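You operate a simulated robot arm through the tools that you are given. There is no shell and no other tool. Be economical: measure what you need, move in short steps, check, and stop when the job is done.

You run a simulated two-armed robot. Do the job below in one go: nothing can be reset, and whatever is moved stays where it is left.

Task
Gauge and sort the two loose cores on top of the core rack.
Fine: try each in the ring gauge first; Go stands in a 40 mm slot, No go in the rack's rejects bin; leave the other cores.

It is judged by the outcome, as a careful person would: the job done as asked, and still so three seconds after it is handed in. It fails if anything else is knocked over, pushed out of place, dropped, spilled or broken.

Robot
Two 7-joint arms with fingered hands on one trunk that stands fixed in place. Base frame: the origin is at the foot of the trunk, x ahead of it, y to its left, z up. Lengths are in mm, angles in rad, forces in N, time in s.
The left shoulder is at [99, 128, 1086], the right one opposite. Payload 5 kg a hand.
The TCP of each hand is the grasp point between the finger pads, 37 mm short of the fingertips. In the tool frame z runs along the fingers and y along their closing line. Largest opening 124 mm; the body of the gripper starts 43 mm behind the TCP. The gripper is a hand of 3 fingers: y runs from the thumb to the fingers, the wrist lies at [-21, -116, -203] in the tool frame, and closing takes about 1.5 s.
Orientation is that of the tool frame in the base frame, as [roll, pitch, yaw] about the fixed x, y, z axes, in that order (R = Rz(yaw) Ry(pitch) Rx(roll)). With the fingers straight down and the wrist toward the robot, the tool's x, y and z point along [0, 1, 0], [1, 0, 0] and [0, 0, -1] of the base frame.

Tools
- The arms move only by the tool jog_arm. It takes "left_plan", "right_plan" or both (then of equal length, played together; a hand with none holds still); each is one flat list of numbers, 6 for each row, row after row: the shift along the tool's x, y, z in mm, then the turn, a rotation vector about the tool's x, y, z in degrees. In form: [x, y, z, ax, ay, az, x, y, z, ax, ay, az, ...]. A call has 1 to 20 rows; each row is the pose to reach, as a shift and turn from the pose commanded when the call began, along the tool's axes at that moment. "left_hand" and "right_hand" are, for a hand that has rows, the finger opening in mm, from 0 to 124, set as the call begins (left out, the last holds). Rows are played at 5 a second. More than 50 mm and 0.15 rad between two rows, or a gripper value outside its range, and nothing of the call is played. Where a pose cannot be reached the arm comes as near as it can. A force on the tool above 50 N (or 10 N above the force at the start of the call, whichever is more), or a blocked arm, ends the call early, and 0.2 s more pass. The fingers move at their own pace (about 45 mm/s each) and stop on an object; they squeeze with about 21 N. The grip force told is the motor's: it shows also when the fingers shut on nothing. Time passes only in rows, and 0.2 s behind the last, so rows that repeat a pose let the fingers close. The reply holds the time, the measured pose of the TCP, the force on the tool along the base axes, the opening and the grip force, in the units named above and with some noise, with the torque about the TCP (base axes, N m) and any sound that the robot's microphone picked up.
- Cameras (640 x 400 px; columns grow to the right, rows downward): "scene" is now at [267.2, -15.6, 1254]; the picture's right is [-0.18, -0.98, 0.00], its down [-0.46, 0.08, -0.89] and it looks along [0.87, -0.16, -0.47] (base axes); focal length 242 px, centre (320, 200). "left" rides on the left gripper at [-72, -104, -154] in its tool frame; the picture's right is [-0.83, -0.26, 0.49], its down [0.51, -0.72, 0.47] and it looks along [0.23, 0.64, 0.73] (tool axes); focal length 243 px, centre (320, 200). "right" rides on the right gripper at [72, -104, -154] in its tool frame; the picture's right is [-0.83, 0.26, -0.49], its down [-0.51, -0.72, 0.47] and it looks along [-0.23, 0.64, 0.73] (tool axes); focal length 243 px, centre (320, 200). There is no depth. A picture from a camera that has moved, and an enlarged one, comes with that camera's place and axes in the base frame and with its lens.
- get_image(camera): a new picture of that camera. It takes no simulated time.
- raise_lower(by): slides the trunk up (or, below 0, down) by that many mm; the arms and the scene camera ride with it, the base frame stays. It gives what a move gives, with no picture.
- finger_targets(index, middle, thumb_bend, thumb_turn, hand): sets how far each is bent, from 0 (flat) to 1 (curled in); at 0.3 the hand is open as for a grip, at 0.7 the pads meet at the TCP. One left out holds its place. A second passes; each finger stops where it meets its share of the squeeze, and holds until it gets a number again. A gripper value or a shape takes the hand back. It gives what a move gives, with no picture; readings hold the bend of each and the force on the fingers (four entries, about 0 where the hand has none), thumb and palm. thumb_turn goes from beside the hand (0) to across from the fingers (1), as for a grip.
- set_grasp(shape, hand): the hand has 3 fingers and takes this shape, open, in about a second: jaw (thumb against the fingers, like two jaws); tri (thumb and two fingers); tip (a fingertip pinch); poke (one finger out to press); point (the index stretched); flat (the hand flat); cup (the hand cupped); fist (a fist). The gripper value then closes the fingers along that shape, each until it touches; the sizes above hold for jaw. It gives what a move gives, with no picture.
- head_to(pan, tilt): turns the head with the scene camera to pan (to the left, within 1.396 rad either way) and tilt (down, from -0.506 to 1.204), counted from straight ahead of the robot. It gives what a move gives.
- zoom(camera, box): a new picture of the part [left, top, right, bottom] of that camera's present view, enlarged. It takes no simulated time.
- close_job(): hands the job in; it is judged then, once.

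Go step by step. Nothing tells you positions but the pictures and the camera data: compare them with the known pose of the tool, close in by small moves and look again before you grip or let go. The budget is 120 turns and 74 pictures, counting those below and the enlarged ones. Unless the task says otherwise, let go and move clear before handing in, and close with one line.

The tools are called after "Call:" by a JSON object that holds its "op" and its "data". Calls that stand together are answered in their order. jog_arm: Moves the arms, as the interface text tells. Its arguments: {"type":"object","properties":{"left_plan":{"type":"array"},"left_hand":{"type":"number"},"right_plan":{"type":"array"},"right_hand":{"type":"number"}},"required":[]} The other tools are called the same way: raise_lower (by) slides the trunk up or down; set_grasp (shape, hand) gives the hand a shape; finger_targets (index, middle, thumb_bend, thumb_turn, hand) moves the fingers one by one; head_to (pan, tilt) turns the head that bears the scene camera; get_image (camera) takes a picture; zoom (camera, box) takes an enlarged picture of a part of a camera's view; close_job () hands the job in.

At the start:

```text
clock: 0.0
left_tool_pos: [799.7, 286.7, 1184.0]
left_tool_rot: [3.14, 0.0, 1.571]
left_ft_force: [0.0, -0.8, 1.0]
left_torque: [0.01, -0.02, -0.04]
left_width: 123.4
left_grip_force: 0.1
left_shape: jaw
left_bend: [0.3, 0.3, 0.3, 0.98]
left_finger forces: [0.1, 0.0, 0.0, 0.0, 0.1, 0.0]
right_tool_pos: [594.8, -340.0, 1170.7]
right_tool_rot: [3.141, 0.001, 1.571]
right_ft_force: [-0.1, -0.3, -0.7]
right_torque: [0.03, -0.01, 0.04]
right_width: 123.5
right_grip_force: 0.0
right_shape: jaw
right_bend: [0.3, 0.3, 0.3, 0.98]
right_finger forces: [0.0, 0.1, 0.0, 0.0, 0.0, 0.0]
trunk travel left (down, up): [-275.0, 288.0]
head pan, tilt: [-0.178, 0.485]
```

scene: 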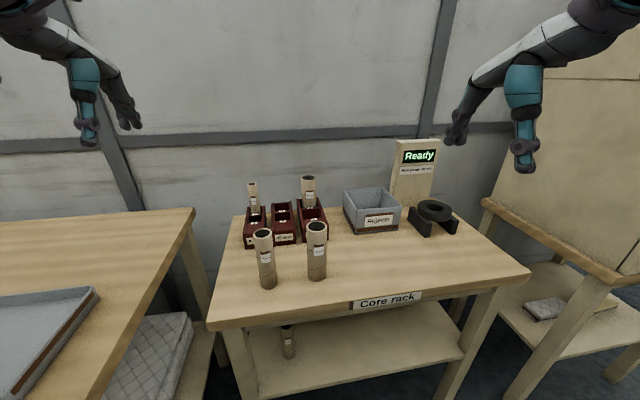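
right: 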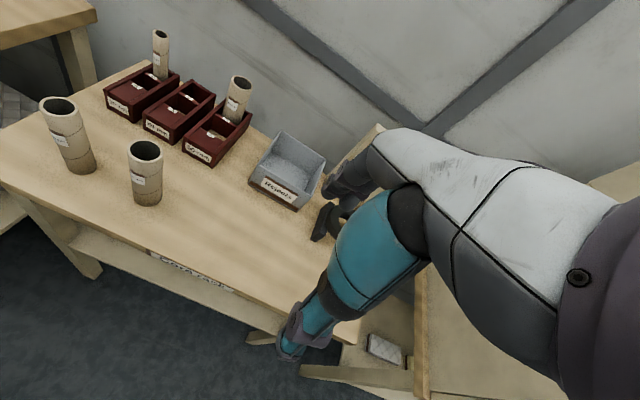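
left: 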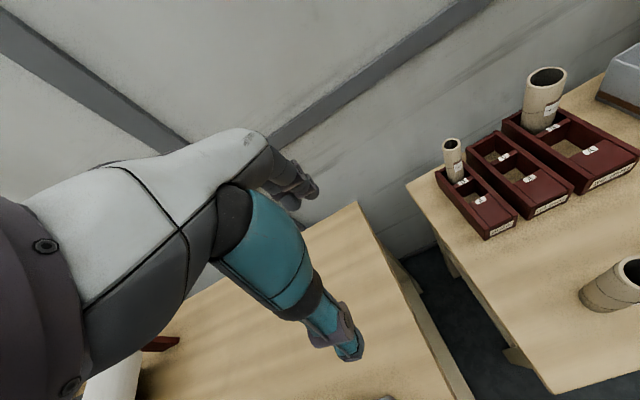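

I see the core rack with two loose cores standing at the front, three slotted boxes behind them, a Rejects bin, and a ring gauge with a display. I'll zoom in to read the labels.

Call:
{"op": "zoom", "data": {"camera": "scene", "box": [220, 160, 350, 300]}}

Call:
{"op": "zoom", "data": {"camera": "scene", "box": [330, 130, 470, 250]}}

Call:
{"op": "zoom", "data": {"camera": "right", "box": [30, 20, 350, 220]}}

```text
2.86 times, centred on (285, 230) of scene
camera zoom: at [267.2, -15.6, 1254.0], right [-0.18, -0.98, 0.0], down [-0.46, 0.08, -0.89], along [0.87, -0.16, -0.47], focal length 693 px, centre (420, 114)
```

zoom: 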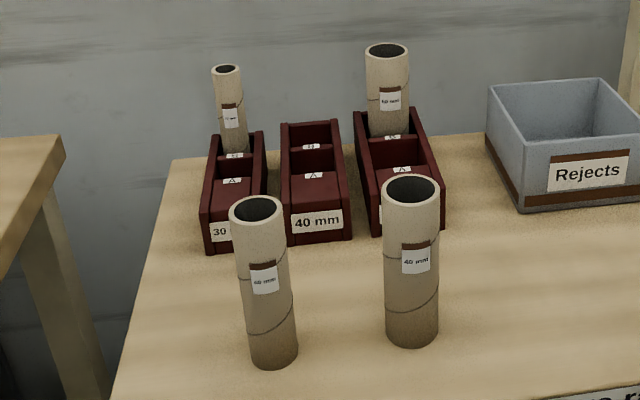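

```text
3.33 times, centred on (400, 190) of scene
camera zoom: at [267.2, -15.6, 1254.0], right [-0.18, -0.98, 0.0], down [-0.46, 0.08, -0.89], along [0.87, -0.16, -0.47], focal length 808 px, centre (53, 233)
```

zoom: 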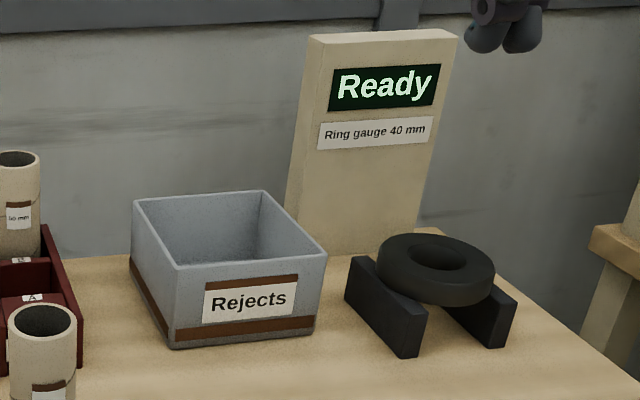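

```text
2.00 times, centred on (190, 120) of right
camera zoom: at [491.3, -266.8, 1326.1], right [0.26, -0.83, 0.49], down [-0.72, -0.51, -0.47], along [0.64, -0.23, -0.73], focal length 485 px, centre (580, 360)
```

zoom: 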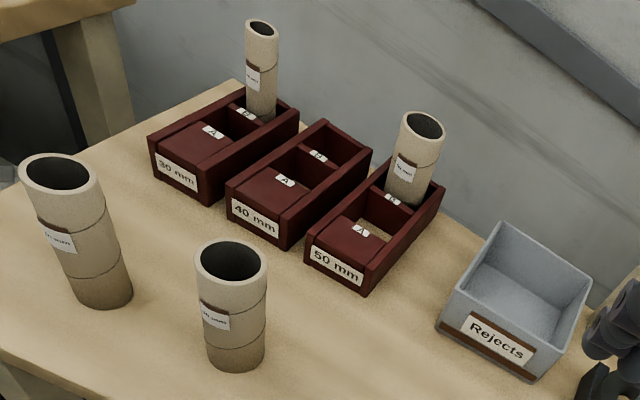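

The cores stand at about (710, 27) and (715, -91), on a table at z≈800. Next I'll zoom in on the 40 mm box slots and on the core labels.

Call:
{"op": "zoom", "data": {"camera": "right", "box": [130, 70, 230, 150]}}

Call:
{"op": "zoom", "data": {"camera": "left", "box": [430, 60, 640, 250]}}

Call:
{"op": "zoom", "data": {"camera": "scene", "box": [245, 215, 335, 295]}}

```text
5.00 times, centred on (180, 110) of right
camera zoom: at [491.3, -266.8, 1326.1], right [0.26, -0.83, 0.49], down [-0.72, -0.51, -0.47], along [0.64, -0.23, -0.73], focal length 1213 px, centre (1020, 650)
```

zoom: 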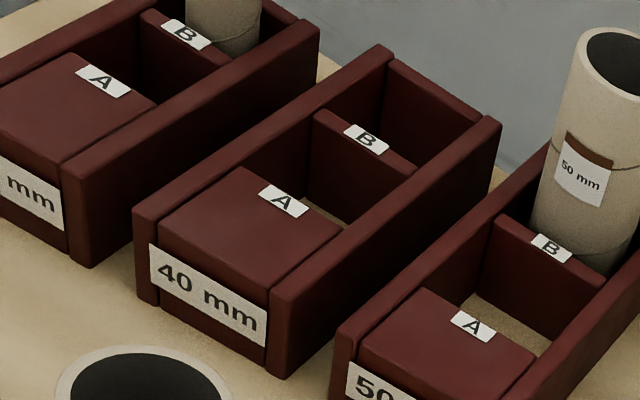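

```text
2.11 times, centred on (535, 155) of left
camera zoom: at [694.2, 214.3, 1337.2], right [-0.26, -0.83, -0.49], down [-0.72, 0.51, -0.47], along [0.64, 0.23, -0.73], focal length 511 px, centre (-133, 295)
```

zoom: 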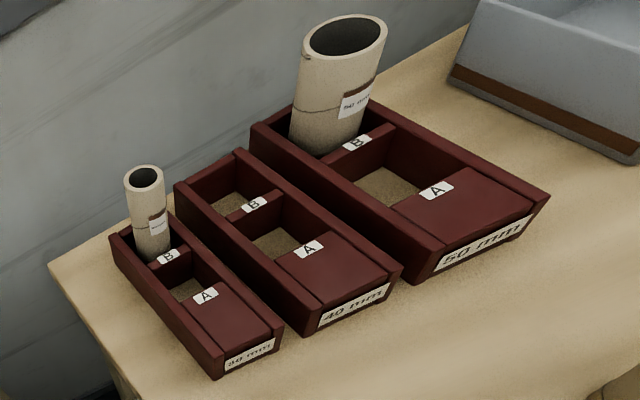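

```text
5.00 times, centred on (290, 255) of scene
camera zoom: at [267.2, -15.6, 1254.0], right [-0.18, -0.98, 0.0], down [-0.46, 0.08, -0.89], along [0.87, -0.16, -0.47], focal length 1212 px, centre (470, -75)
```

zoom: 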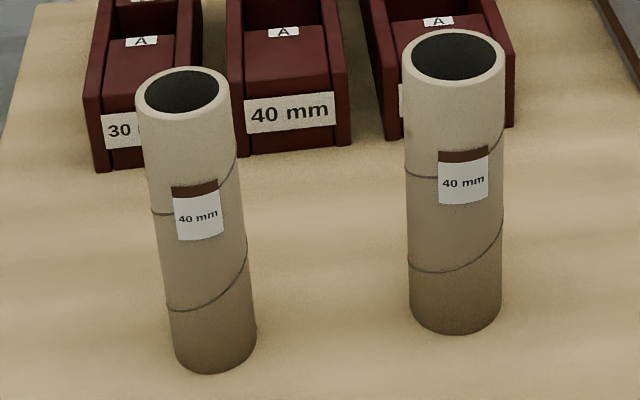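

Both cores are labelled 40 mm, and slots A and B of the 40 mm box are empty. I'll move the right hand in front of the right core for a closer measurement.

Call:
{"op": "jog_arm", "data": {"right_plan": [42, 1, 10, 0, 0, 0, 84, 2, 20, 0, 0, 0, 126, 3, 30, 0, 0, 0, 168, 4, 40, 0, 0, 0, 210, 5, 50, 0, 0, 0, 249, 5, 60, 0, 0, 0]}}

Call:
{"op": "get_image", "data": {"camera": "right"}}

Call:
{"op": "get_image", "data": {"camera": "scene"}}

```text
clock: 1.4
left_tool_pos: [801.1, 288.6, 1181.2]
left_tool_rot: [-3.14, 0.002, 1.57]
left_ft_force: [0.4, 0.7, 0.1]
left_torque: [-0.03, 0.02, -0.03]
left_width: 123.8
left_grip_force: 0.1
left_shape: jaw
left_bend: [0.3, 0.3, 0.3, 0.98]
left_finger forces: [0.0, 0.0, 0.0, 0.0, 0.0, 0.1]
right_tool_pos: [601.8, -89.4, 1112.4]
right_tool_rot: [-3.141, 0.0, 1.568]
right_ft_force: [0.1, 0.5, -0.1]
right_torque: [-0.04, -0.03, 0.01]
right_width: 123.7
right_grip_force: 0.0
right_shape: jaw
right_bend: [0.3, 0.3, 0.3, 0.98]
right_finger forces: [0.1, 0.0, 0.0, 0.0, 0.1, 0.1]
trunk travel left (down, up): [-275.0, 288.0]
head pan, tilt: [-0.178, 0.485]
```

```text
64 pictures are left
camera right: at [498.0, -16.7, 1266.4], right [0.26, -0.83, 0.49], down [-0.72, -0.51, -0.47], along [0.64, -0.23, -0.73], focal length 243 px, centre (320, 200)
```

right: 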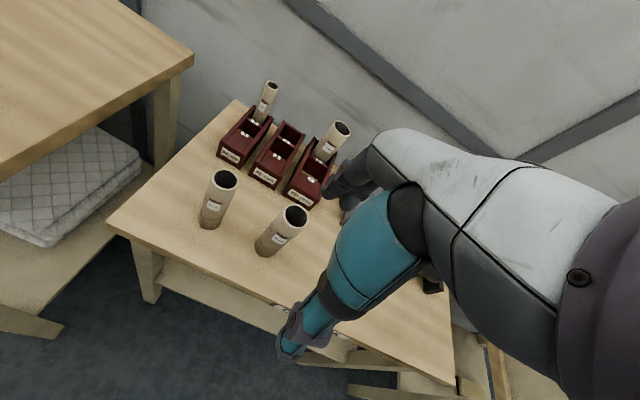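

```text
63 pictures are left
camera scene: at [267.8, -14.3, 1253.8], right [-0.18, -0.98, 0.0], down [-0.46, 0.08, -0.88], along [0.87, -0.16, -0.47], focal length 242 px, centre (320, 200)
```

scene: 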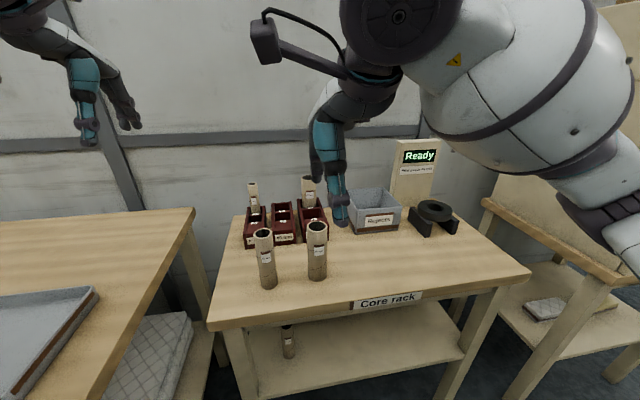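

I'll zoom in to triangulate both cores and the slots.

Call:
{"op": "zoom", "data": {"camera": "right", "box": [190, 70, 350, 270]}}

```text
2.00 times, centred on (270, 170) of right
camera zoom: at [498.0, -16.7, 1266.4], right [0.26, -0.83, 0.49], down [-0.72, -0.51, -0.47], along [0.64, -0.23, -0.73], focal length 485 px, centre (420, 260)
```

zoom: 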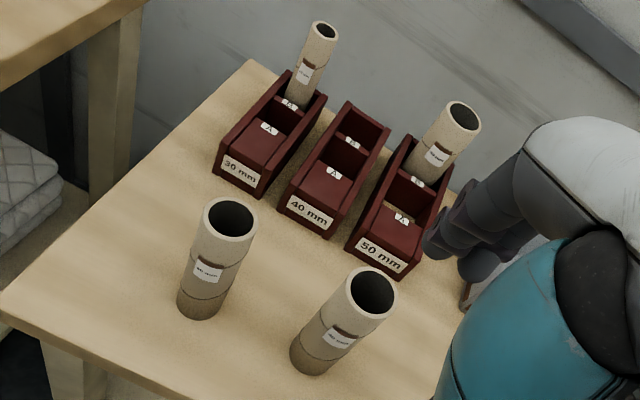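

Core R is near (716, -90) and core L near (711, 30). I'll go above core R with an open hand.

Call:
{"op": "jog_arm", "data": {"right_plan": [0, 45, 15, 0, 0, 0, 0, 90, 35, 0, 0, 0, 0, 115, 70, 0, 0, 0, 0, 115, 82, 0, 0, 0], "right_hand": 124}}

Call:
{"op": "get_image", "data": {"camera": "right"}}

Call:
{"op": "zoom", "data": {"camera": "scene", "box": [240, 150, 400, 290]}}

```text
clock: 2.4
left_tool_pos: [800.1, 286.6, 1184.1]
left_tool_rot: [3.141, 0.001, 1.571]
left_ft_force: [0.1, 0.2, 0.8]
left_torque: [0.0, 0.04, 0.01]
left_width: 123.7
left_grip_force: 0.1
left_shape: jaw
left_bend: [0.3, 0.3, 0.3, 0.98]
left_finger forces: [0.0, 0.0, 0.1, 0.0, 0.0, 0.1]
right_tool_pos: [716.5, -91.5, 1030.3]
right_tool_rot: [-3.141, 0.0, 1.571]
right_ft_force: [-1.0, 0.1, 0.0]
right_torque: [0.03, 0.0, 0.02]
right_width: 124.0
right_grip_force: 0.0
right_shape: jaw
right_bend: [0.3, 0.3, 0.3, 0.98]
right_finger forces: [0.1, 0.0, 0.0, 0.0, 0.0, 0.0]
trunk travel left (down, up): [-275.0, 288.0]
head pan, tilt: [-0.178, 0.485]
```

```text
61 pictures are left
camera right: at [611.0, -17.8, 1183.7], right [0.26, -0.83, 0.49], down [-0.72, -0.51, -0.47], along [0.64, -0.23, -0.73], focal length 243 px, centre (320, 200)
```

right: 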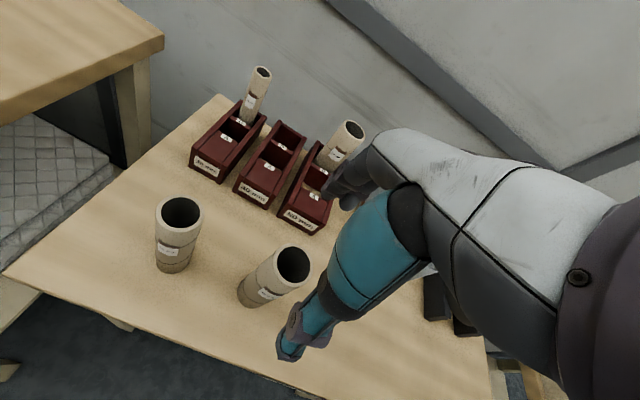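

```text
2.86 times, centred on (320, 220) of scene
camera zoom: at [267.1, -15.6, 1254.0], right [-0.18, -0.98, 0.0], down [-0.46, 0.08, -0.89], along [0.87, -0.16, -0.47], focal length 693 px, centre (320, 143)
```

zoom: 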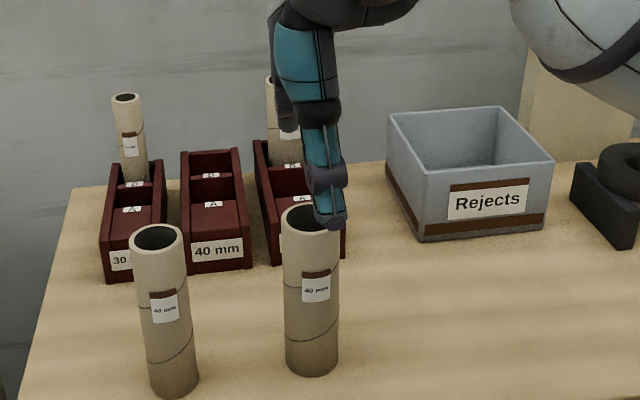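

The thumb and core line up with the estimate. I'll go down around core R.

Call:
{"op": "jog_arm", "data": {"right_plan": [1, 2, 35, 0, 0, 0, 1, 2, 70, 0, 0, 0, 1, 2, 95, 0, 0, 0, 1, 2, 112, 0, 0, 0]}}

Call:
{"op": "zoom", "data": {"camera": "scene", "box": [240, 150, 400, 290]}}

Call:
{"op": "get_image", "data": {"camera": "right"}}

```text
clock: 3.4
left_tool_pos: [800.0, 286.8, 1183.6]
left_tool_rot: [3.14, -0.001, 1.571]
left_ft_force: [0.2, 0.5, -0.2]
left_torque: [-0.02, 0.04, 0.03]
left_width: 123.7
left_grip_force: 0.0
left_shape: jaw
left_bend: [0.3, 0.3, 0.3, 0.98]
left_finger forces: [0.1, 0.0, 0.0, 0.1, 0.0, 0.1]
right_tool_pos: [718.0, -90.4, 917.1]
right_tool_rot: [-3.14, -0.001, 1.57]
right_ft_force: [-0.2, 0.9, 0.0]
right_torque: [0.01, 0.0, 0.0]
right_width: 123.8
right_grip_force: 0.1
right_shape: jaw
right_bend: [0.3, 0.3, 0.3, 0.98]
right_finger forces: [0.1, 0.1, 0.1, 0.1, 0.1, 0.0]
trunk travel left (down, up): [-275.0, 288.0]
head pan, tilt: [-0.178, 0.485]
```

```text
2.86 times, centred on (320, 220) of scene
camera zoom: at [267.5, -15.8, 1253.9], right [-0.18, -0.98, 0.0], down [-0.46, 0.08, -0.88], along [0.87, -0.16, -0.47], focal length 693 px, centre (320, 143)
```

zoom: 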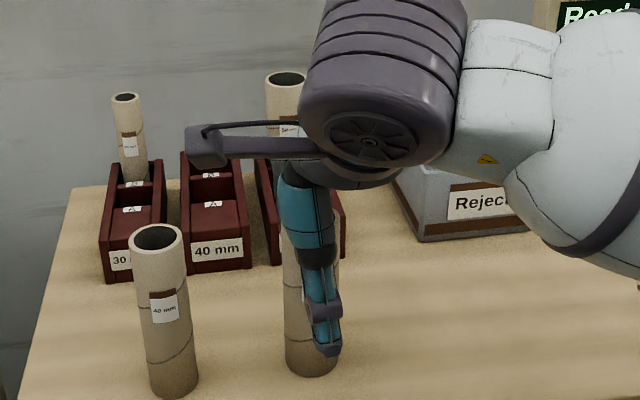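

```text
58 pictures are left
camera right: at [614.1, -17.1, 1070.2], right [0.26, -0.83, 0.49], down [-0.72, -0.51, -0.47], along [0.64, -0.23, -0.73], focal length 243 px, centre (320, 200)
```

right: 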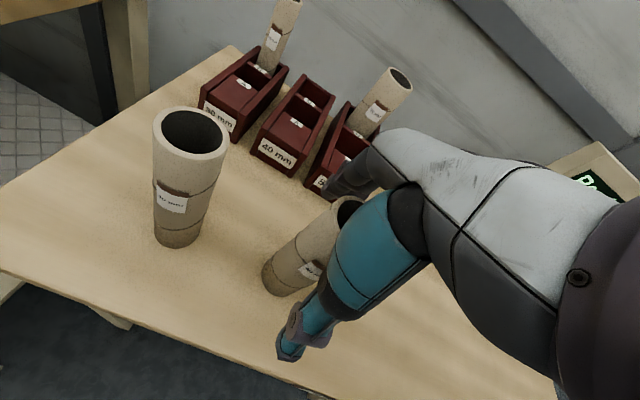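

The core sits between the thumb and fingers, so I'll close the hand on it.

Call:
{"op": "jog_arm", "data": {"right_plan": [0, 0, 0, 0, 0, 0, 0, 0, 0, 0, 0, 0, 0, 0, 0, 0, 0, 0, 0, 0, 0, 0, 0, 0, 0, 0, 0, 0, 0, 0, 0, 0, 0, 0, 0, 0, 0, 0, 0, 0, 0, 0, 0, 0, 0, 0, 0, 0], "right_hand": 10}}

Call:
{"op": "zoom", "data": {"camera": "scene", "box": [240, 150, 400, 290]}}

Call:
{"op": "get_image", "data": {"camera": "right"}}

```text
clock: 5.2
left_tool_pos: [799.8, 285.6, 1183.1]
left_tool_rot: [3.141, 0.0, 1.571]
left_ft_force: [-0.6, 1.0, -0.4]
left_torque: [0.04, -0.01, 0.0]
left_width: 123.5
left_grip_force: 0.1
left_shape: jaw
left_bend: [0.3, 0.3, 0.3, 0.98]
left_finger forces: [0.0, 0.1, 0.0, 0.0, 0.0, 0.0]
right_tool_pos: [718.6, -90.2, 915.4]
right_tool_rot: [-3.142, -0.002, 1.571]
right_ft_force: [0.0, 0.0, 0.7]
right_torque: [-0.03, 0.0, -0.03]
right_width: 39.0
right_grip_force: 21.1
right_shape: jaw
right_bend: [0.74, 0.55, 0.74, 1.0]
right_finger forces: [12.0, 6.3, 0.1, 0.1, 18.5, 0.1]
trunk travel left (down, up): [-275.0, 288.0]
head pan, tilt: [-0.178, 0.485]
```

```text
2.86 times, centred on (320, 220) of scene
camera zoom: at [267.2, -15.7, 1254.0], right [-0.18, -0.98, 0.0], down [-0.46, 0.08, -0.88], along [0.87, -0.16, -0.47], focal length 693 px, centre (320, 143)
```

zoom: 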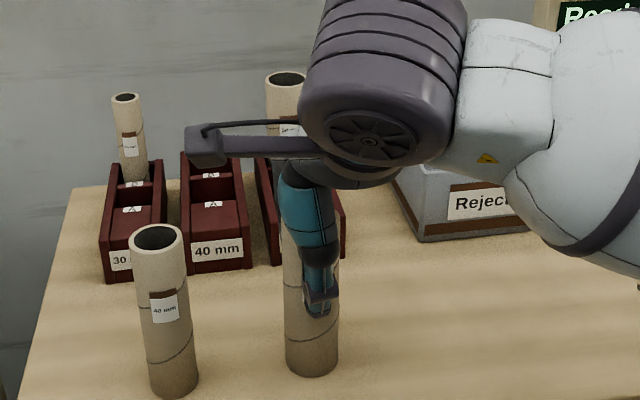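

```text
56 pictures are left
camera right: at [613.9, -16.9, 1070.9], right [0.26, -0.83, 0.49], down [-0.72, -0.51, -0.47], along [0.64, -0.23, -0.73], focal length 243 px, centre (320, 200)
```

right: 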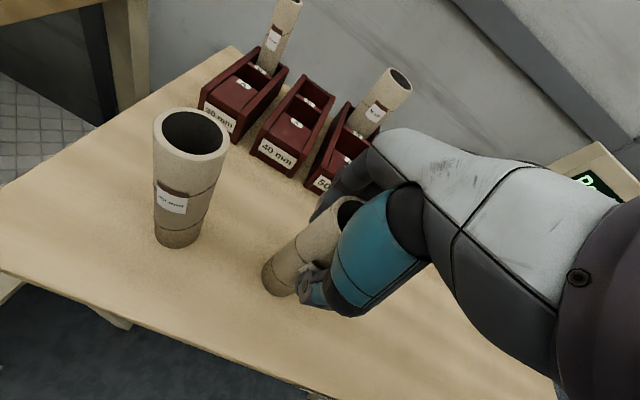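

The core is gripped. I'll lift it straight up and then carry it toward the gauge, keeping it high.

Call:
{"op": "jog_arm", "data": {"right_plan": [0, 0, -15, 0, 0, 0, 0, 0, -45, 0, 0, 0, 0, 0, -85, 0, 0, 0, 0, 0, -130, 0, 0, 0, 0, 0, -150, 0, 0, 0]}}

Call:
{"op": "get_image", "data": {"camera": "right"}}

Call:
{"op": "get_image", "data": {"camera": "scene"}}

```text
clock: 6.4
left_tool_pos: [799.5, 286.7, 1182.7]
left_tool_rot: [3.141, 0.0, 1.571]
left_ft_force: [-0.3, -0.3, -0.2]
left_torque: [-0.02, 0.0, -0.01]
left_width: 123.7
left_grip_force: 0.0
left_shape: jaw
left_bend: [0.3, 0.3, 0.3, 0.98]
left_finger forces: [0.0, 0.0, 0.0, 0.1, 0.0, 0.1]
right_tool_pos: [716.2, -90.0, 1067.0]
right_tool_rot: [-3.141, -0.001, 1.571]
right_ft_force: [-0.7, 0.0, -1.3]
right_torque: [-0.02, -0.05, 0.01]
right_width: 38.8
right_grip_force: 21.2
right_shape: jaw
right_bend: [0.74, 0.55, 0.74, 1.0]
right_finger forces: [12.0, 6.4, 0.0, 0.0, 18.5, 0.1]
trunk travel left (down, up): [-275.0, 288.0]
head pan, tilt: [-0.178, 0.485]
```

```text
55 pictures are left
camera right: at [611.9, -16.8, 1221.6], right [0.26, -0.83, 0.49], down [-0.72, -0.51, -0.47], along [0.64, -0.23, -0.73], focal length 243 px, centre (320, 200)
```

right: 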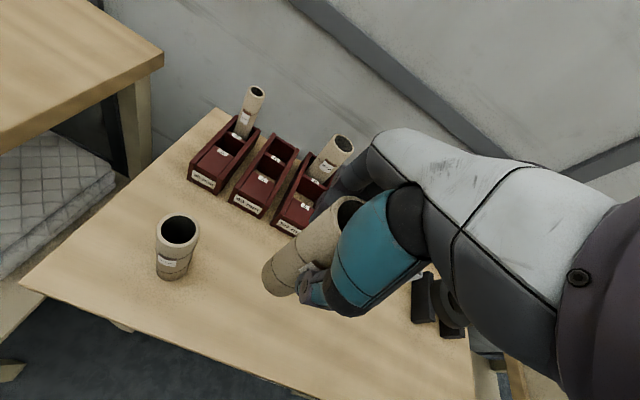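

```text
54 pictures are left
camera scene: at [267.1, -15.7, 1254.0], right [-0.18, -0.98, 0.0], down [-0.46, 0.08, -0.89], along [0.87, -0.16, -0.47], focal length 242 px, centre (320, 200)
```

scene: 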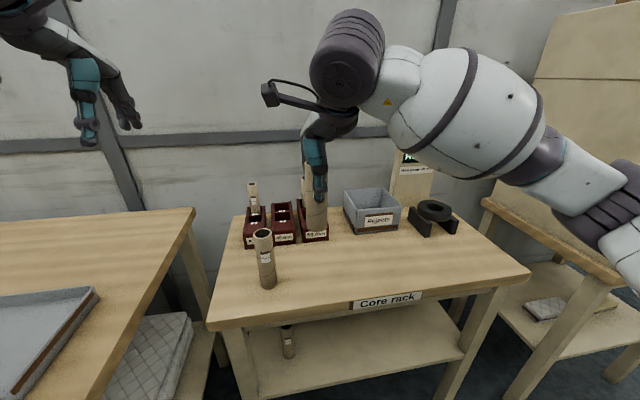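

The core carries steadily. I'll move to near (650, -540) so that the hand camera sees the ring gauge.

Call:
{"op": "jog_arm", "data": {"right_plan": [-45, -7, 0, 0, 0, 0, -90, -13, 0, 0, 0, 0, -135, -20, 0, 0, 0, 0, -180, -26, 0, 0, 0, 0, -225, -33, 0, 0, 0, 0, -270, -40, 0, 0, 0, 0, -315, -46, 0, 0, 0, 0, -360, -53, 0, 0, 0, 0, -405, -60, 0, 0, 0, 0, -450, -66, 0, 0, 0, 0]}}

Call:
{"op": "get_image", "data": {"camera": "right"}}

Call:
{"op": "zoom", "data": {"camera": "scene", "box": [390, 130, 480, 250]}}

```text
clock: 8.6
left_tool_pos: [798.8, 287.2, 1183.8]
left_tool_rot: [3.141, 0.0, 1.571]
left_ft_force: [-0.2, 0.0, 0.2]
left_torque: [0.04, -0.04, -0.02]
left_width: 123.5
left_grip_force: 0.1
left_shape: jaw
left_bend: [0.3, 0.3, 0.3, 0.98]
left_finger forces: [0.1, 0.1, 0.0, 0.1, 0.0, 0.0]
right_tool_pos: [650.6, -539.5, 1069.5]
right_tool_rot: [3.139, 0.0, 1.571]
right_ft_force: [0.3, 0.3, -1.1]
right_torque: [0.02, -0.05, 0.01]
right_width: 39.1
right_grip_force: 20.5
right_shape: jaw
right_bend: [0.74, 0.55, 0.74, 1.0]
right_finger forces: [12.0, 6.4, 0.0, 0.0, 18.5, 0.0]
trunk travel left (down, up): [-275.0, 288.0]
head pan, tilt: [-0.178, 0.485]
```

```text
53 pictures are left
camera right: at [545.8, -467.9, 1223.3], right [0.26, -0.83, 0.49], down [-0.72, -0.51, -0.47], along [0.64, -0.23, -0.73], focal length 243 px, centre (320, 200)
```

right: 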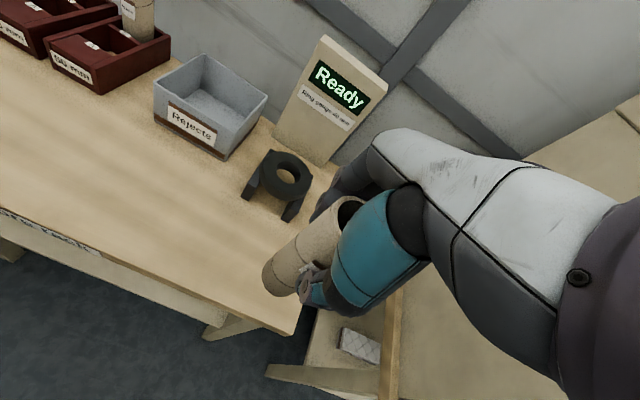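

```text
3.33 times, centred on (435, 190) of scene
camera zoom: at [266.3, -16.1, 1254.2], right [-0.18, -0.98, 0.0], down [-0.46, 0.08, -0.89], along [0.87, -0.16, -0.47], focal length 808 px, centre (-63, 233)
```

zoom: 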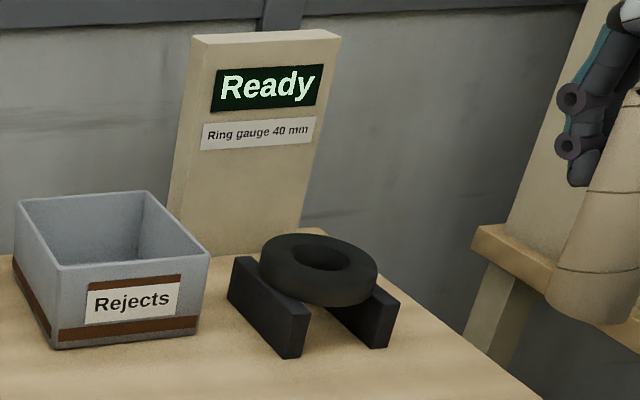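

Call:
{"op": "zoom", "data": {"camera": "right", "box": [225, 125, 345, 225]}}

Call:
{"op": "zoom", "data": {"camera": "scene", "box": [400, 185, 464, 245]}}

```text
4.00 times, centred on (285, 175) of right
camera zoom: at [545.8, -467.9, 1223.3], right [0.26, -0.83, 0.49], down [-0.72, -0.51, -0.47], along [0.64, -0.23, -0.73], focal length 970 px, centre (460, 300)
```

zoom: 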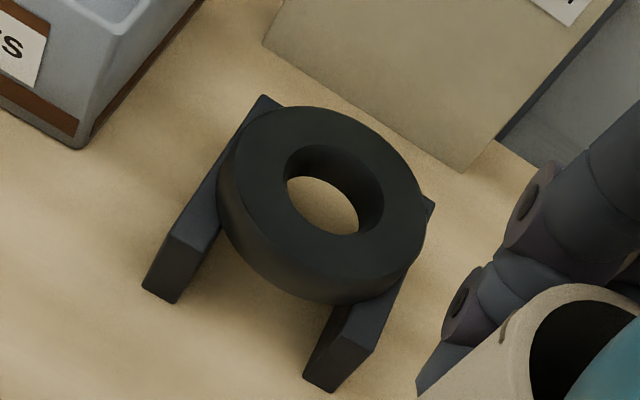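

```text
6.67 times, centred on (432, 215) of scene
camera zoom: at [266.3, -16.1, 1254.2], right [-0.18, -0.98, 0.0], down [-0.46, 0.08, -0.89], along [0.87, -0.16, -0.47], focal length 1616 px, centre (-427, 100)
```

zoom: 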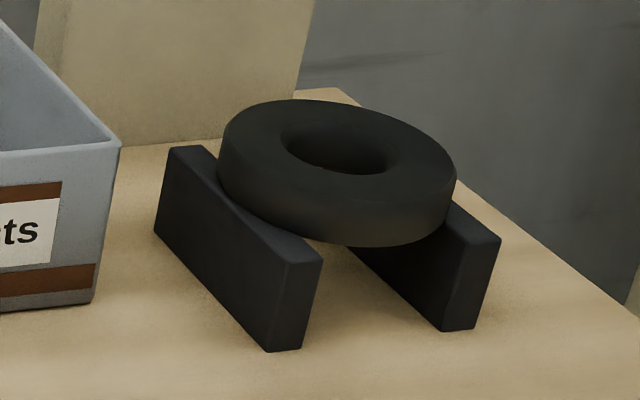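

The ring hole is near (867, -498), with its top at z≈872. I'll bring core R above it and check the alignment from both cameras.

Call:
{"op": "jog_arm", "data": {"right_plan": [8, 43, 0, 0, 0, 0, 17, 86, 0, 0, 0, 0, 25, 130, 0, 0, 0, 0, 34, 173, 0, 0, 0, 0, 42, 216, 0, 0, 0, 0, 42, 216, 25, 0, 0, 0, 42, 216, 50, 0, 0, 0]}}

Call:
{"op": "get_image", "data": {"camera": "right"}}

Call:
{"op": "zoom", "data": {"camera": "scene", "box": [380, 140, 490, 250]}}

```text
clock: 10.2
left_tool_pos: [800.8, 286.7, 1182.2]
left_tool_rot: [-3.14, 0.002, 1.57]
left_ft_force: [-0.3, -0.1, 0.4]
left_torque: [0.01, 0.0, -0.02]
left_width: 123.5
left_grip_force: 0.0
left_shape: jaw
left_bend: [0.3, 0.3, 0.3, 0.98]
left_finger forces: [0.0, 0.0, 0.0, 0.1, 0.0, 0.0]
right_tool_pos: [866.6, -497.9, 1020.9]
right_tool_rot: [3.141, 0.0, 1.571]
right_ft_force: [0.1, 1.0, 0.2]
right_torque: [0.01, -0.02, -0.03]
right_width: 39.0
right_grip_force: 20.7
right_shape: jaw
right_bend: [0.74, 0.55, 0.74, 1.0]
right_finger forces: [12.1, 6.6, 0.1, 0.1, 18.4, 0.1]
trunk travel left (down, up): [-275.0, 288.0]
head pan, tilt: [-0.178, 0.485]
```

```text
49 pictures are left
camera right: at [762.9, -424.4, 1173.7], right [0.26, -0.83, 0.49], down [-0.72, -0.51, -0.47], along [0.64, -0.23, -0.73], focal length 243 px, centre (320, 200)
```

right: 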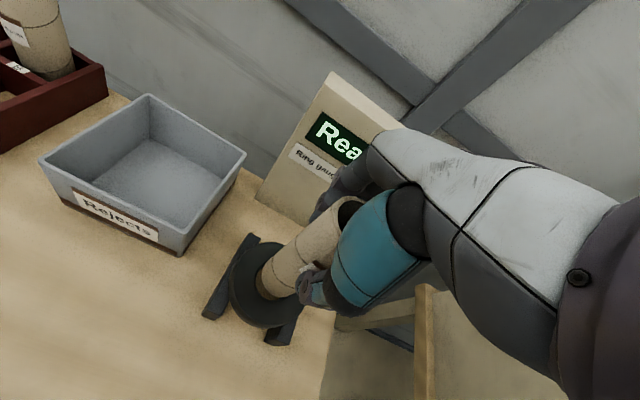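

```text
3.64 times, centred on (435, 195) of scene
camera zoom: at [267.9, -15.4, 1253.8], right [-0.18, -0.98, 0.0], down [-0.46, 0.08, -0.88], along [0.87, -0.16, -0.47], focal length 882 px, centre (-98, 218)
```

zoom: 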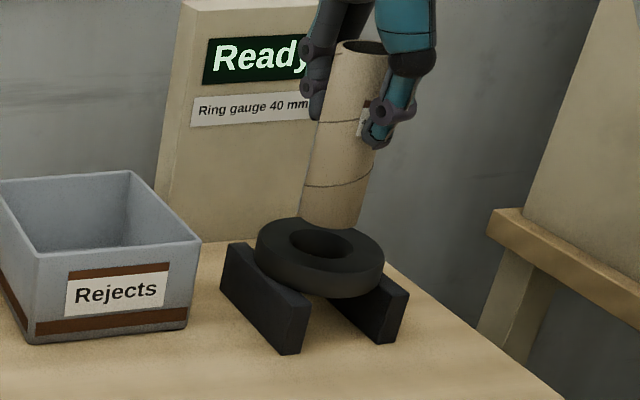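

I'll zoom the hand camera to check that the core is upright and aligned with the hole.

Call:
{"op": "zoom", "data": {"camera": "right", "box": [190, 180, 350, 350]}}

Call:
{"op": "zoom", "data": {"camera": "scene", "box": [405, 150, 465, 230]}}

```text
2.35 times, centred on (270, 265) of right
camera zoom: at [762.9, -424.4, 1173.7], right [0.26, -0.83, 0.49], down [-0.72, -0.51, -0.47], along [0.64, -0.23, -0.73], focal length 571 px, centre (438, 47)
```

zoom: 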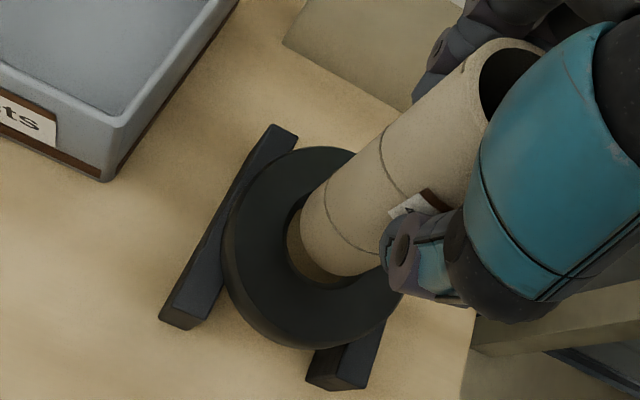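

```text
5.00 times, centred on (435, 190) of scene
camera zoom: at [267.9, -15.4, 1253.8], right [-0.18, -0.98, 0.0], down [-0.46, 0.08, -0.88], along [0.87, -0.16, -0.47], focal length 1212 px, centre (-255, 250)
```

zoom: 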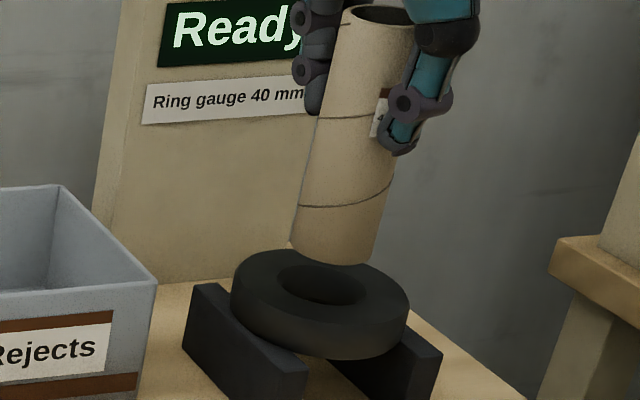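

The core hangs upright, with about 25 mm of clearance and an offset of 2 mm or less. I'll lower it 15 mm and look again.

Call:
{"op": "jog_arm", "data": {"right_plan": [0, 0, 8, 0, 0, 0, -1, 0, 15, 0, 0, 0]}}

Call:
{"op": "zoom", "data": {"camera": "right", "box": [220, 210, 320, 340]}}

Call:
{"op": "zoom", "data": {"camera": "scene", "box": [405, 170, 465, 230]}}

```text
clock: 10.8
left_tool_pos: [800.7, 287.0, 1183.4]
left_tool_rot: [3.141, 0.002, 1.571]
left_ft_force: [0.4, 0.5, -0.7]
left_torque: [0.01, -0.01, -0.02]
left_width: 123.6
left_grip_force: 0.0
left_shape: jaw
left_bend: [0.3, 0.3, 0.3, 0.98]
left_finger forces: [0.1, 0.0, 0.0, 0.1, 0.1, 0.0]
right_tool_pos: [866.5, -499.1, 1003.4]
right_tool_rot: [3.141, -0.001, 1.571]
right_ft_force: [-0.2, 0.1, -0.4]
right_torque: [-0.01, 0.0, -0.02]
right_width: 38.8
right_grip_force: 20.7
right_shape: jaw
right_bend: [0.74, 0.55, 0.74, 1.0]
right_finger forces: [12.2, 6.6, 0.1, 0.1, 18.6, 0.0]
trunk travel left (down, up): [-275.0, 288.0]
head pan, tilt: [-0.178, 0.485]
```

```text
3.08 times, centred on (270, 275) of right
camera zoom: at [763.1, -426.0, 1157.7], right [0.26, -0.83, 0.49], down [-0.72, -0.51, -0.47], along [0.64, -0.23, -0.73], focal length 746 px, centre (474, -31)
```

zoom: 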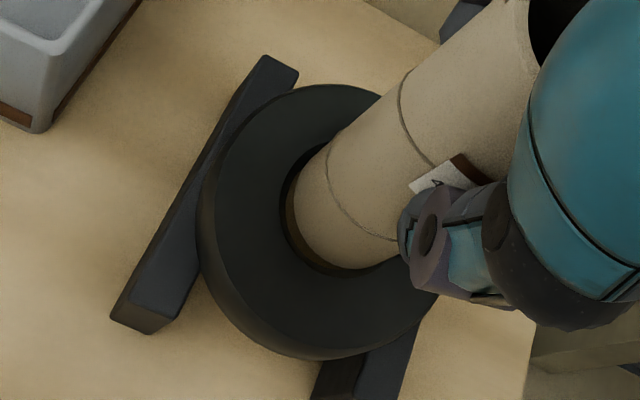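

```text
6.67 times, centred on (435, 200) of scene
camera zoom: at [267.4, -15.6, 1253.9], right [-0.18, -0.98, 0.0], down [-0.46, 0.08, -0.88], along [0.87, -0.16, -0.47], focal length 1616 px, centre (-447, 200)
```

zoom: 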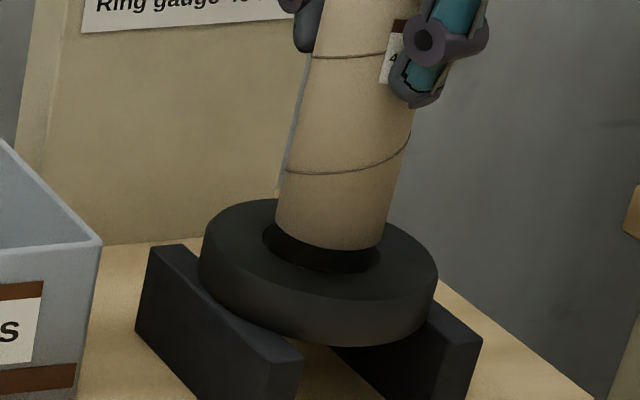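

I'll check the gap more closely from the scene camera.

Call:
{"op": "zoom", "data": {"camera": "scene", "box": [418, 190, 448, 212]}}

Call:
{"op": "zoom", "data": {"camera": "right", "box": [250, 235, 300, 305]}}

```text
16.00 times, centred on (433, 201) of scene
camera zoom: at [267.4, -15.6, 1253.9], right [-0.18, -0.98, 0.0], down [-0.46, 0.08, -0.88], along [0.87, -0.16, -0.47], focal length 3879 px, centre (-1488, 184)
```

zoom: 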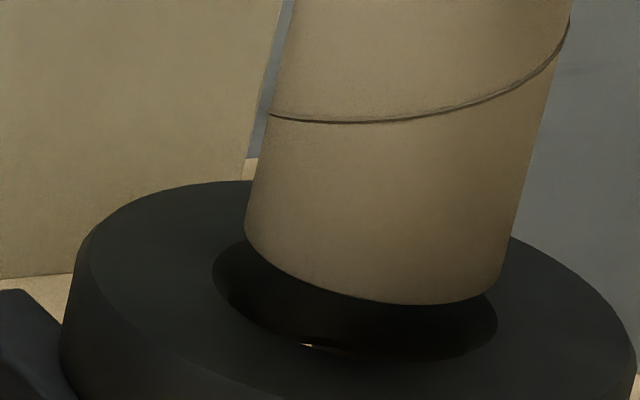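

```text
5.71 times, centred on (275, 270) of right
camera zoom: at [763.1, -426.0, 1157.7], right [0.26, -0.83, 0.49], down [-0.72, -0.51, -0.47], along [0.64, -0.23, -0.73], focal length 1386 px, centre (577, -200)
```

zoom: 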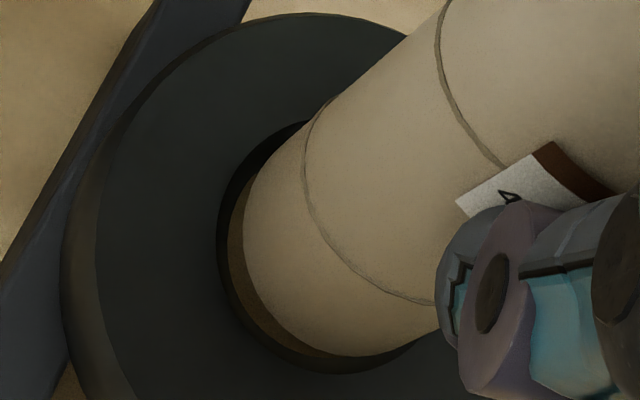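

Measured offset: move x +1.7 and y -0.5, with about 11 mm left to go. I'll correct it and lower slowly until contact.

Call:
{"op": "jog_arm", "data": {"right_plan": [-0.5, 1.7, 2, 0, 0, 0, -0.5, 1.7, 6, 0, 0, 0, -0.5, 1.7, 10, 0, 0, 0, -0.5, 1.7, 12, 0, 0, 0, -0.5, 1.7, 14, 0, 0, 0]}}

Call:
{"op": "zoom", "data": {"camera": "scene", "box": [400, 140, 460, 220]}}

Call:
{"op": "zoom", "data": {"camera": "right", "box": [250, 235, 300, 305]}}

```text
clock: 12.0
left_tool_pos: [799.9, 287.2, 1184.3]
left_tool_rot: [3.141, 0.001, 1.571]
left_ft_force: [-0.3, 0.7, 0.3]
left_torque: [0.02, -0.03, 0.02]
left_width: 124.0
left_grip_force: 0.0
left_shape: jaw
left_bend: [0.3, 0.3, 0.3, 0.98]
left_finger forces: [0.0, 0.1, 0.0, 0.0, 0.0, 0.0]
right_tool_pos: [867.5, -499.4, 990.9]
right_tool_rot: [3.138, 0.0, 1.57]
right_ft_force: [0.4, -1.9, 8.3]
right_torque: [-0.08, -0.01, 0.01]
right_width: 38.9
right_grip_force: 20.8
right_shape: jaw
right_bend: [0.74, 0.55, 0.74, 1.0]
right_finger forces: [12.7, 7.4, 0.0, 0.0, 19.8, 0.0]
trunk travel left (down, up): [-275.0, 288.0]
head pan, tilt: [-0.178, 0.485]
```

```text
5.00 times, centred on (430, 180) of scene
camera zoom: at [266.3, -15.4, 1254.3], right [-0.18, -0.98, 0.0], down [-0.46, 0.08, -0.89], along [0.87, -0.16, -0.47], focal length 1212 px, centre (-230, 300)
```

zoom: 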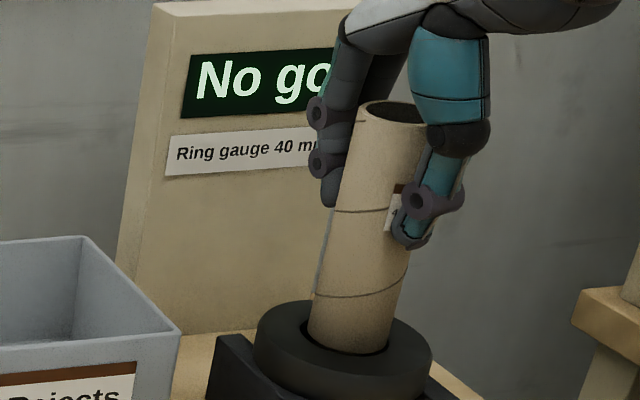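

```text
5.71 times, centred on (275, 270) of right
camera zoom: at [763.8, -427.1, 1145.1], right [0.26, -0.83, 0.49], down [-0.72, -0.51, -0.47], along [0.64, -0.23, -0.73], focal length 1386 px, centre (577, -200)
```

zoom: 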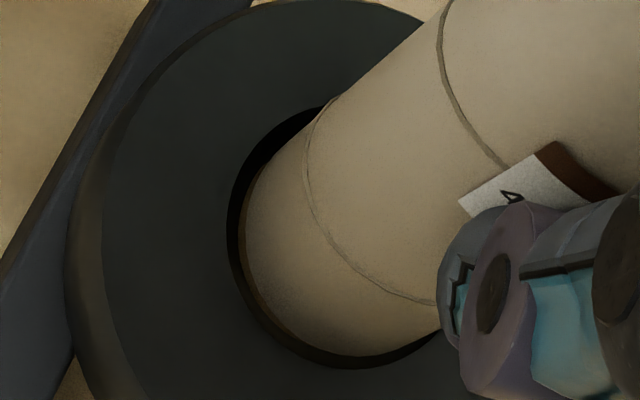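

The gauge reads "No go" with about 8 N of contact. I'll check that the core is centred, so this isn't a misaligned reading.

Call:
{"op": "zoom", "data": {"camera": "scene", "box": [418, 192, 448, 214]}}

```text
16.00 times, centred on (433, 203) of scene
camera zoom: at [266.3, -15.4, 1254.3], right [-0.18, -0.98, 0.0], down [-0.46, 0.08, -0.89], along [0.87, -0.16, -0.47], focal length 3879 px, centre (-1488, 152)
```

zoom: 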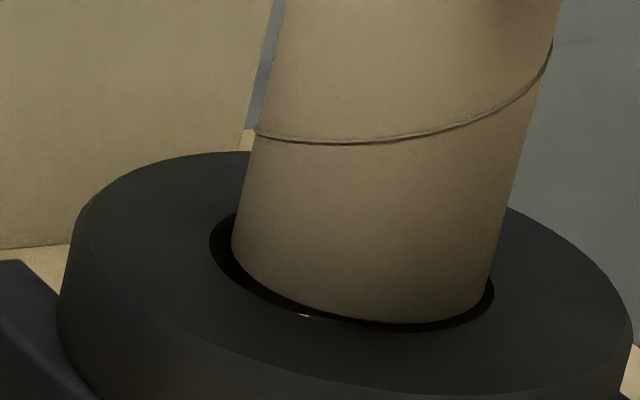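

The core sits about 1.5 mm toward -y in the hole. I'll lift slightly, shift +y and retry gently.

Call:
{"op": "jog_arm", "data": {"right_plan": [0, 0, -4, 0, 0, 0, 1.6, 0, -4, 0, 0, 0, 1.6, 0, -1, 0, 0, 0, 1.6, 0, 1, 0, 0, 0, 1.6, 0, 1, 0, 0, 0]}}

Call:
{"op": "zoom", "data": {"camera": "scene", "box": [418, 192, 448, 214]}}

Call:
{"op": "zoom", "data": {"camera": "right", "box": [250, 235, 300, 305]}}

```text
clock: 13.2
left_tool_pos: [798.0, 287.6, 1183.5]
left_tool_rot: [3.141, -0.001, 1.571]
left_ft_force: [0.2, -0.1, -0.4]
left_torque: [0.02, 0.0, -0.02]
left_width: 123.7
left_grip_force: 0.0
left_shape: jaw
left_bend: [0.3, 0.3, 0.3, 0.98]
left_finger forces: [0.0, 0.0, 0.0, 0.0, 0.0, 0.0]
right_tool_pos: [868.2, -498.6, 991.1]
right_tool_rot: [3.138, 0.001, 1.567]
right_ft_force: [0.2, -3.2, 15.2]
right_torque: [-0.14, -0.08, -0.04]
right_width: 39.6
right_grip_force: 21.3
right_shape: jaw
right_bend: [0.74, 0.55, 0.74, 1.0]
right_finger forces: [13.0, 9.4, 0.0, 0.0, 21.1, 0.1]
trunk travel left (down, up): [-275.0, 288.0]
head pan, tilt: [-0.178, 0.485]
```

```text
16.00 times, centred on (433, 203) of scene
camera zoom: at [265.6, -15.2, 1254.5], right [-0.18, -0.98, 0.0], down [-0.46, 0.08, -0.89], along [0.87, -0.16, -0.46], focal length 3879 px, centre (-1488, 152)
```

zoom: 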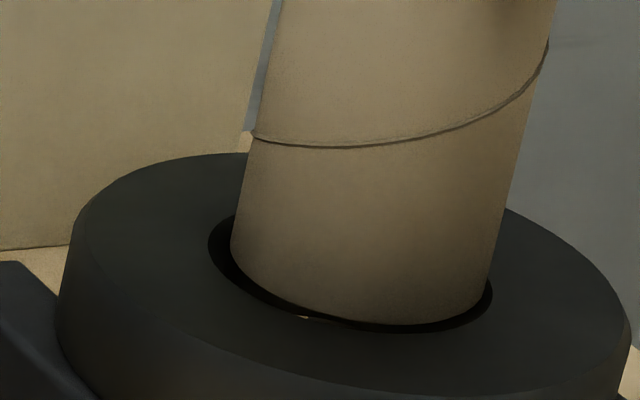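

```text
5.71 times, centred on (275, 270) of right
camera zoom: at [763.2, -425.0, 1144.9], right [0.26, -0.83, 0.49], down [-0.72, -0.51, -0.47], along [0.64, -0.23, -0.73], focal length 1386 px, centre (577, -200)
```

zoom: 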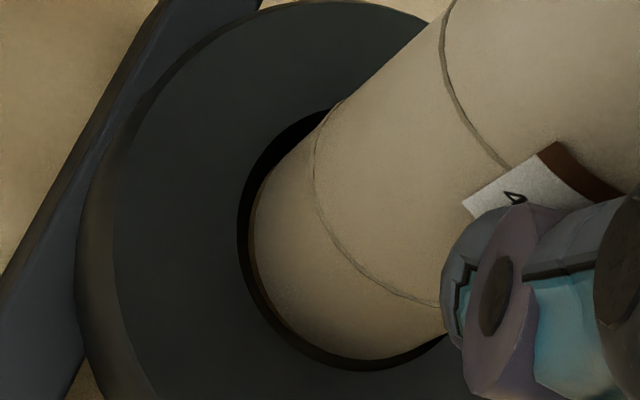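

The core seats on the lead-in and won't enter even at 15 N, so core R is a genuine No go. I'll lift it out and look at the bin.

Call:
{"op": "jog_arm", "data": {"right_plan": [-1, 0, -4, 0, 0, 0, -1, 0, -20, 0, 0, 0, -1, 0, -50, 0, 0, 0, -1, 0, -80, 0, 0, 0, 0, -40, -95, 0, 0, 0, 0, -80, -95, 0, 0, 0, 0, -120, -95, 0, 0, 0]}}

Call:
{"op": "get_image", "data": {"camera": "right"}}

Call:
{"op": "zoom", "data": {"camera": "scene", "box": [330, 130, 470, 250]}}

```text
clock: 14.8
left_tool_pos: [797.7, 286.5, 1184.8]
left_tool_rot: [3.14, -0.001, 1.571]
left_ft_force: [-0.2, 0.3, -0.8]
left_torque: [0.06, 0.01, 0.01]
left_width: 123.9
left_grip_force: 0.0
left_shape: jaw
left_bend: [0.3, 0.3, 0.3, 0.98]
left_finger forces: [0.0, 0.0, 0.0, 0.1, 0.1, 0.0]
right_tool_pos: [747.1, -499.5, 1082.3]
right_tool_rot: [3.139, -0.001, 1.572]
right_ft_force: [-1.2, -0.7, -0.2]
right_torque: [-0.01, -0.07, 0.02]
right_width: 38.7
right_grip_force: 21.3
right_shape: jaw
right_bend: [0.74, 0.55, 0.74, 1.0]
right_finger forces: [12.8, 7.2, 0.0, 0.0, 19.6, 0.1]
trunk travel left (down, up): [-275.0, 288.0]
head pan, tilt: [-0.178, 0.485]
```

```text
36 pictures are left
camera right: at [642.1, -426.1, 1236.4], right [0.26, -0.83, 0.49], down [-0.72, -0.51, -0.47], along [0.64, -0.23, -0.73], focal length 243 px, centre (320, 200)
```

right: 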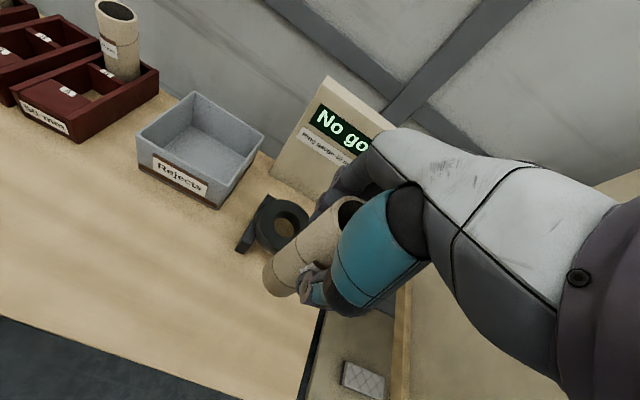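

```text
3.33 times, centred on (400, 190) of scene
camera zoom: at [265.4, -15.9, 1254.5], right [-0.18, -0.98, 0.0], down [-0.46, 0.08, -0.89], along [0.87, -0.16, -0.46], focal length 808 px, centre (53, 233)
```

zoom: 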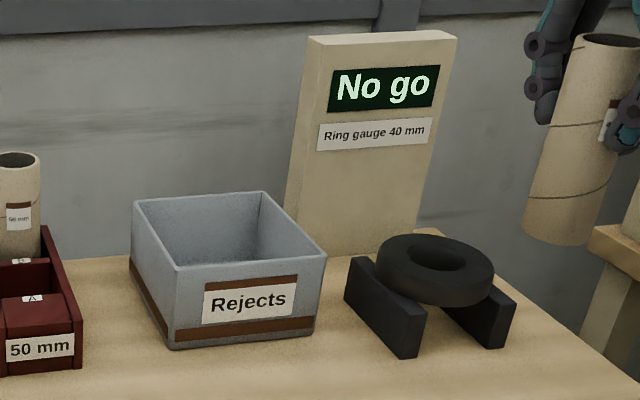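

The bin spans roughly x 865–1015 and y -387 to -241, with its rim at about 885. I'll carry core R over it and go down to just above the rim.

Call:
{"op": "jog_arm", "data": {"right_plan": [31, 30, 0, 0, 0, 0, 62, 60, 0, 0, 0, 0, 93, 90, 0, 0, 0, 0, 124, 120, 0, 0, 0, 0, 155, 150, 0, 0, 0, 0, 186, 178, 0, 0, 0, 0, 186, 178, 30, 0, 0, 0, 186, 178, 60, 0, 0, 0]}}

Call:
{"op": "get_image", "data": {"camera": "right"}}

Call:
{"op": "zoom", "data": {"camera": "scene", "box": [320, 130, 440, 250]}}

```text
clock: 16.6
left_tool_pos: [801.3, 287.8, 1182.8]
left_tool_rot: [-3.14, 0.001, 1.572]
left_ft_force: [0.0, -0.3, -1.0]
left_torque: [-0.03, -0.01, -0.01]
left_width: 123.8
left_grip_force: 0.0
left_shape: jaw
left_bend: [0.3, 0.3, 0.3, 0.98]
left_finger forces: [0.0, 0.0, 0.0, 0.1, 0.1, 0.0]
right_tool_pos: [927.5, -312.8, 1023.5]
right_tool_rot: [-3.141, -0.001, 1.57]
right_ft_force: [0.8, 0.1, -2.0]
right_torque: [0.01, 0.0, 0.01]
right_width: 39.0
right_grip_force: 21.3
right_shape: jaw
right_bend: [0.74, 0.55, 0.74, 1.0]
right_finger forces: [12.6, 7.0, 0.0, 0.0, 19.4, 0.0]
trunk travel left (down, up): [-275.0, 288.0]
head pan, tilt: [-0.178, 0.485]
```

```text
34 pictures are left
camera right: at [825.2, -239.4, 1178.2], right [0.26, -0.83, 0.49], down [-0.72, -0.51, -0.47], along [0.64, -0.23, -0.73], focal length 243 px, centre (320, 200)
```

right: 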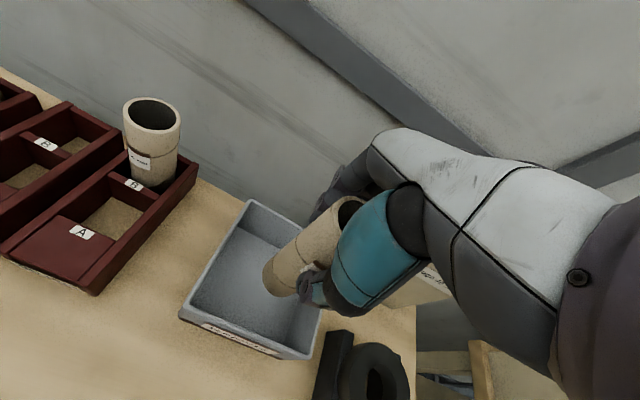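

```text
3.33 times, centred on (380, 190) of scene
camera zoom: at [268.2, -15.2, 1253.7], right [-0.18, -0.98, 0.0], down [-0.46, 0.08, -0.88], along [0.87, -0.16, -0.47], focal length 808 px, centre (120, 233)
```

zoom: 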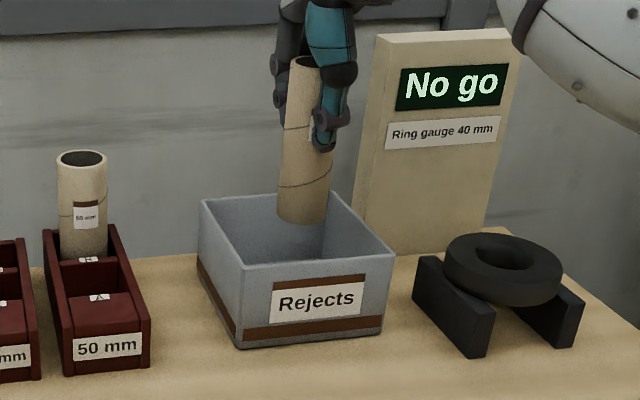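

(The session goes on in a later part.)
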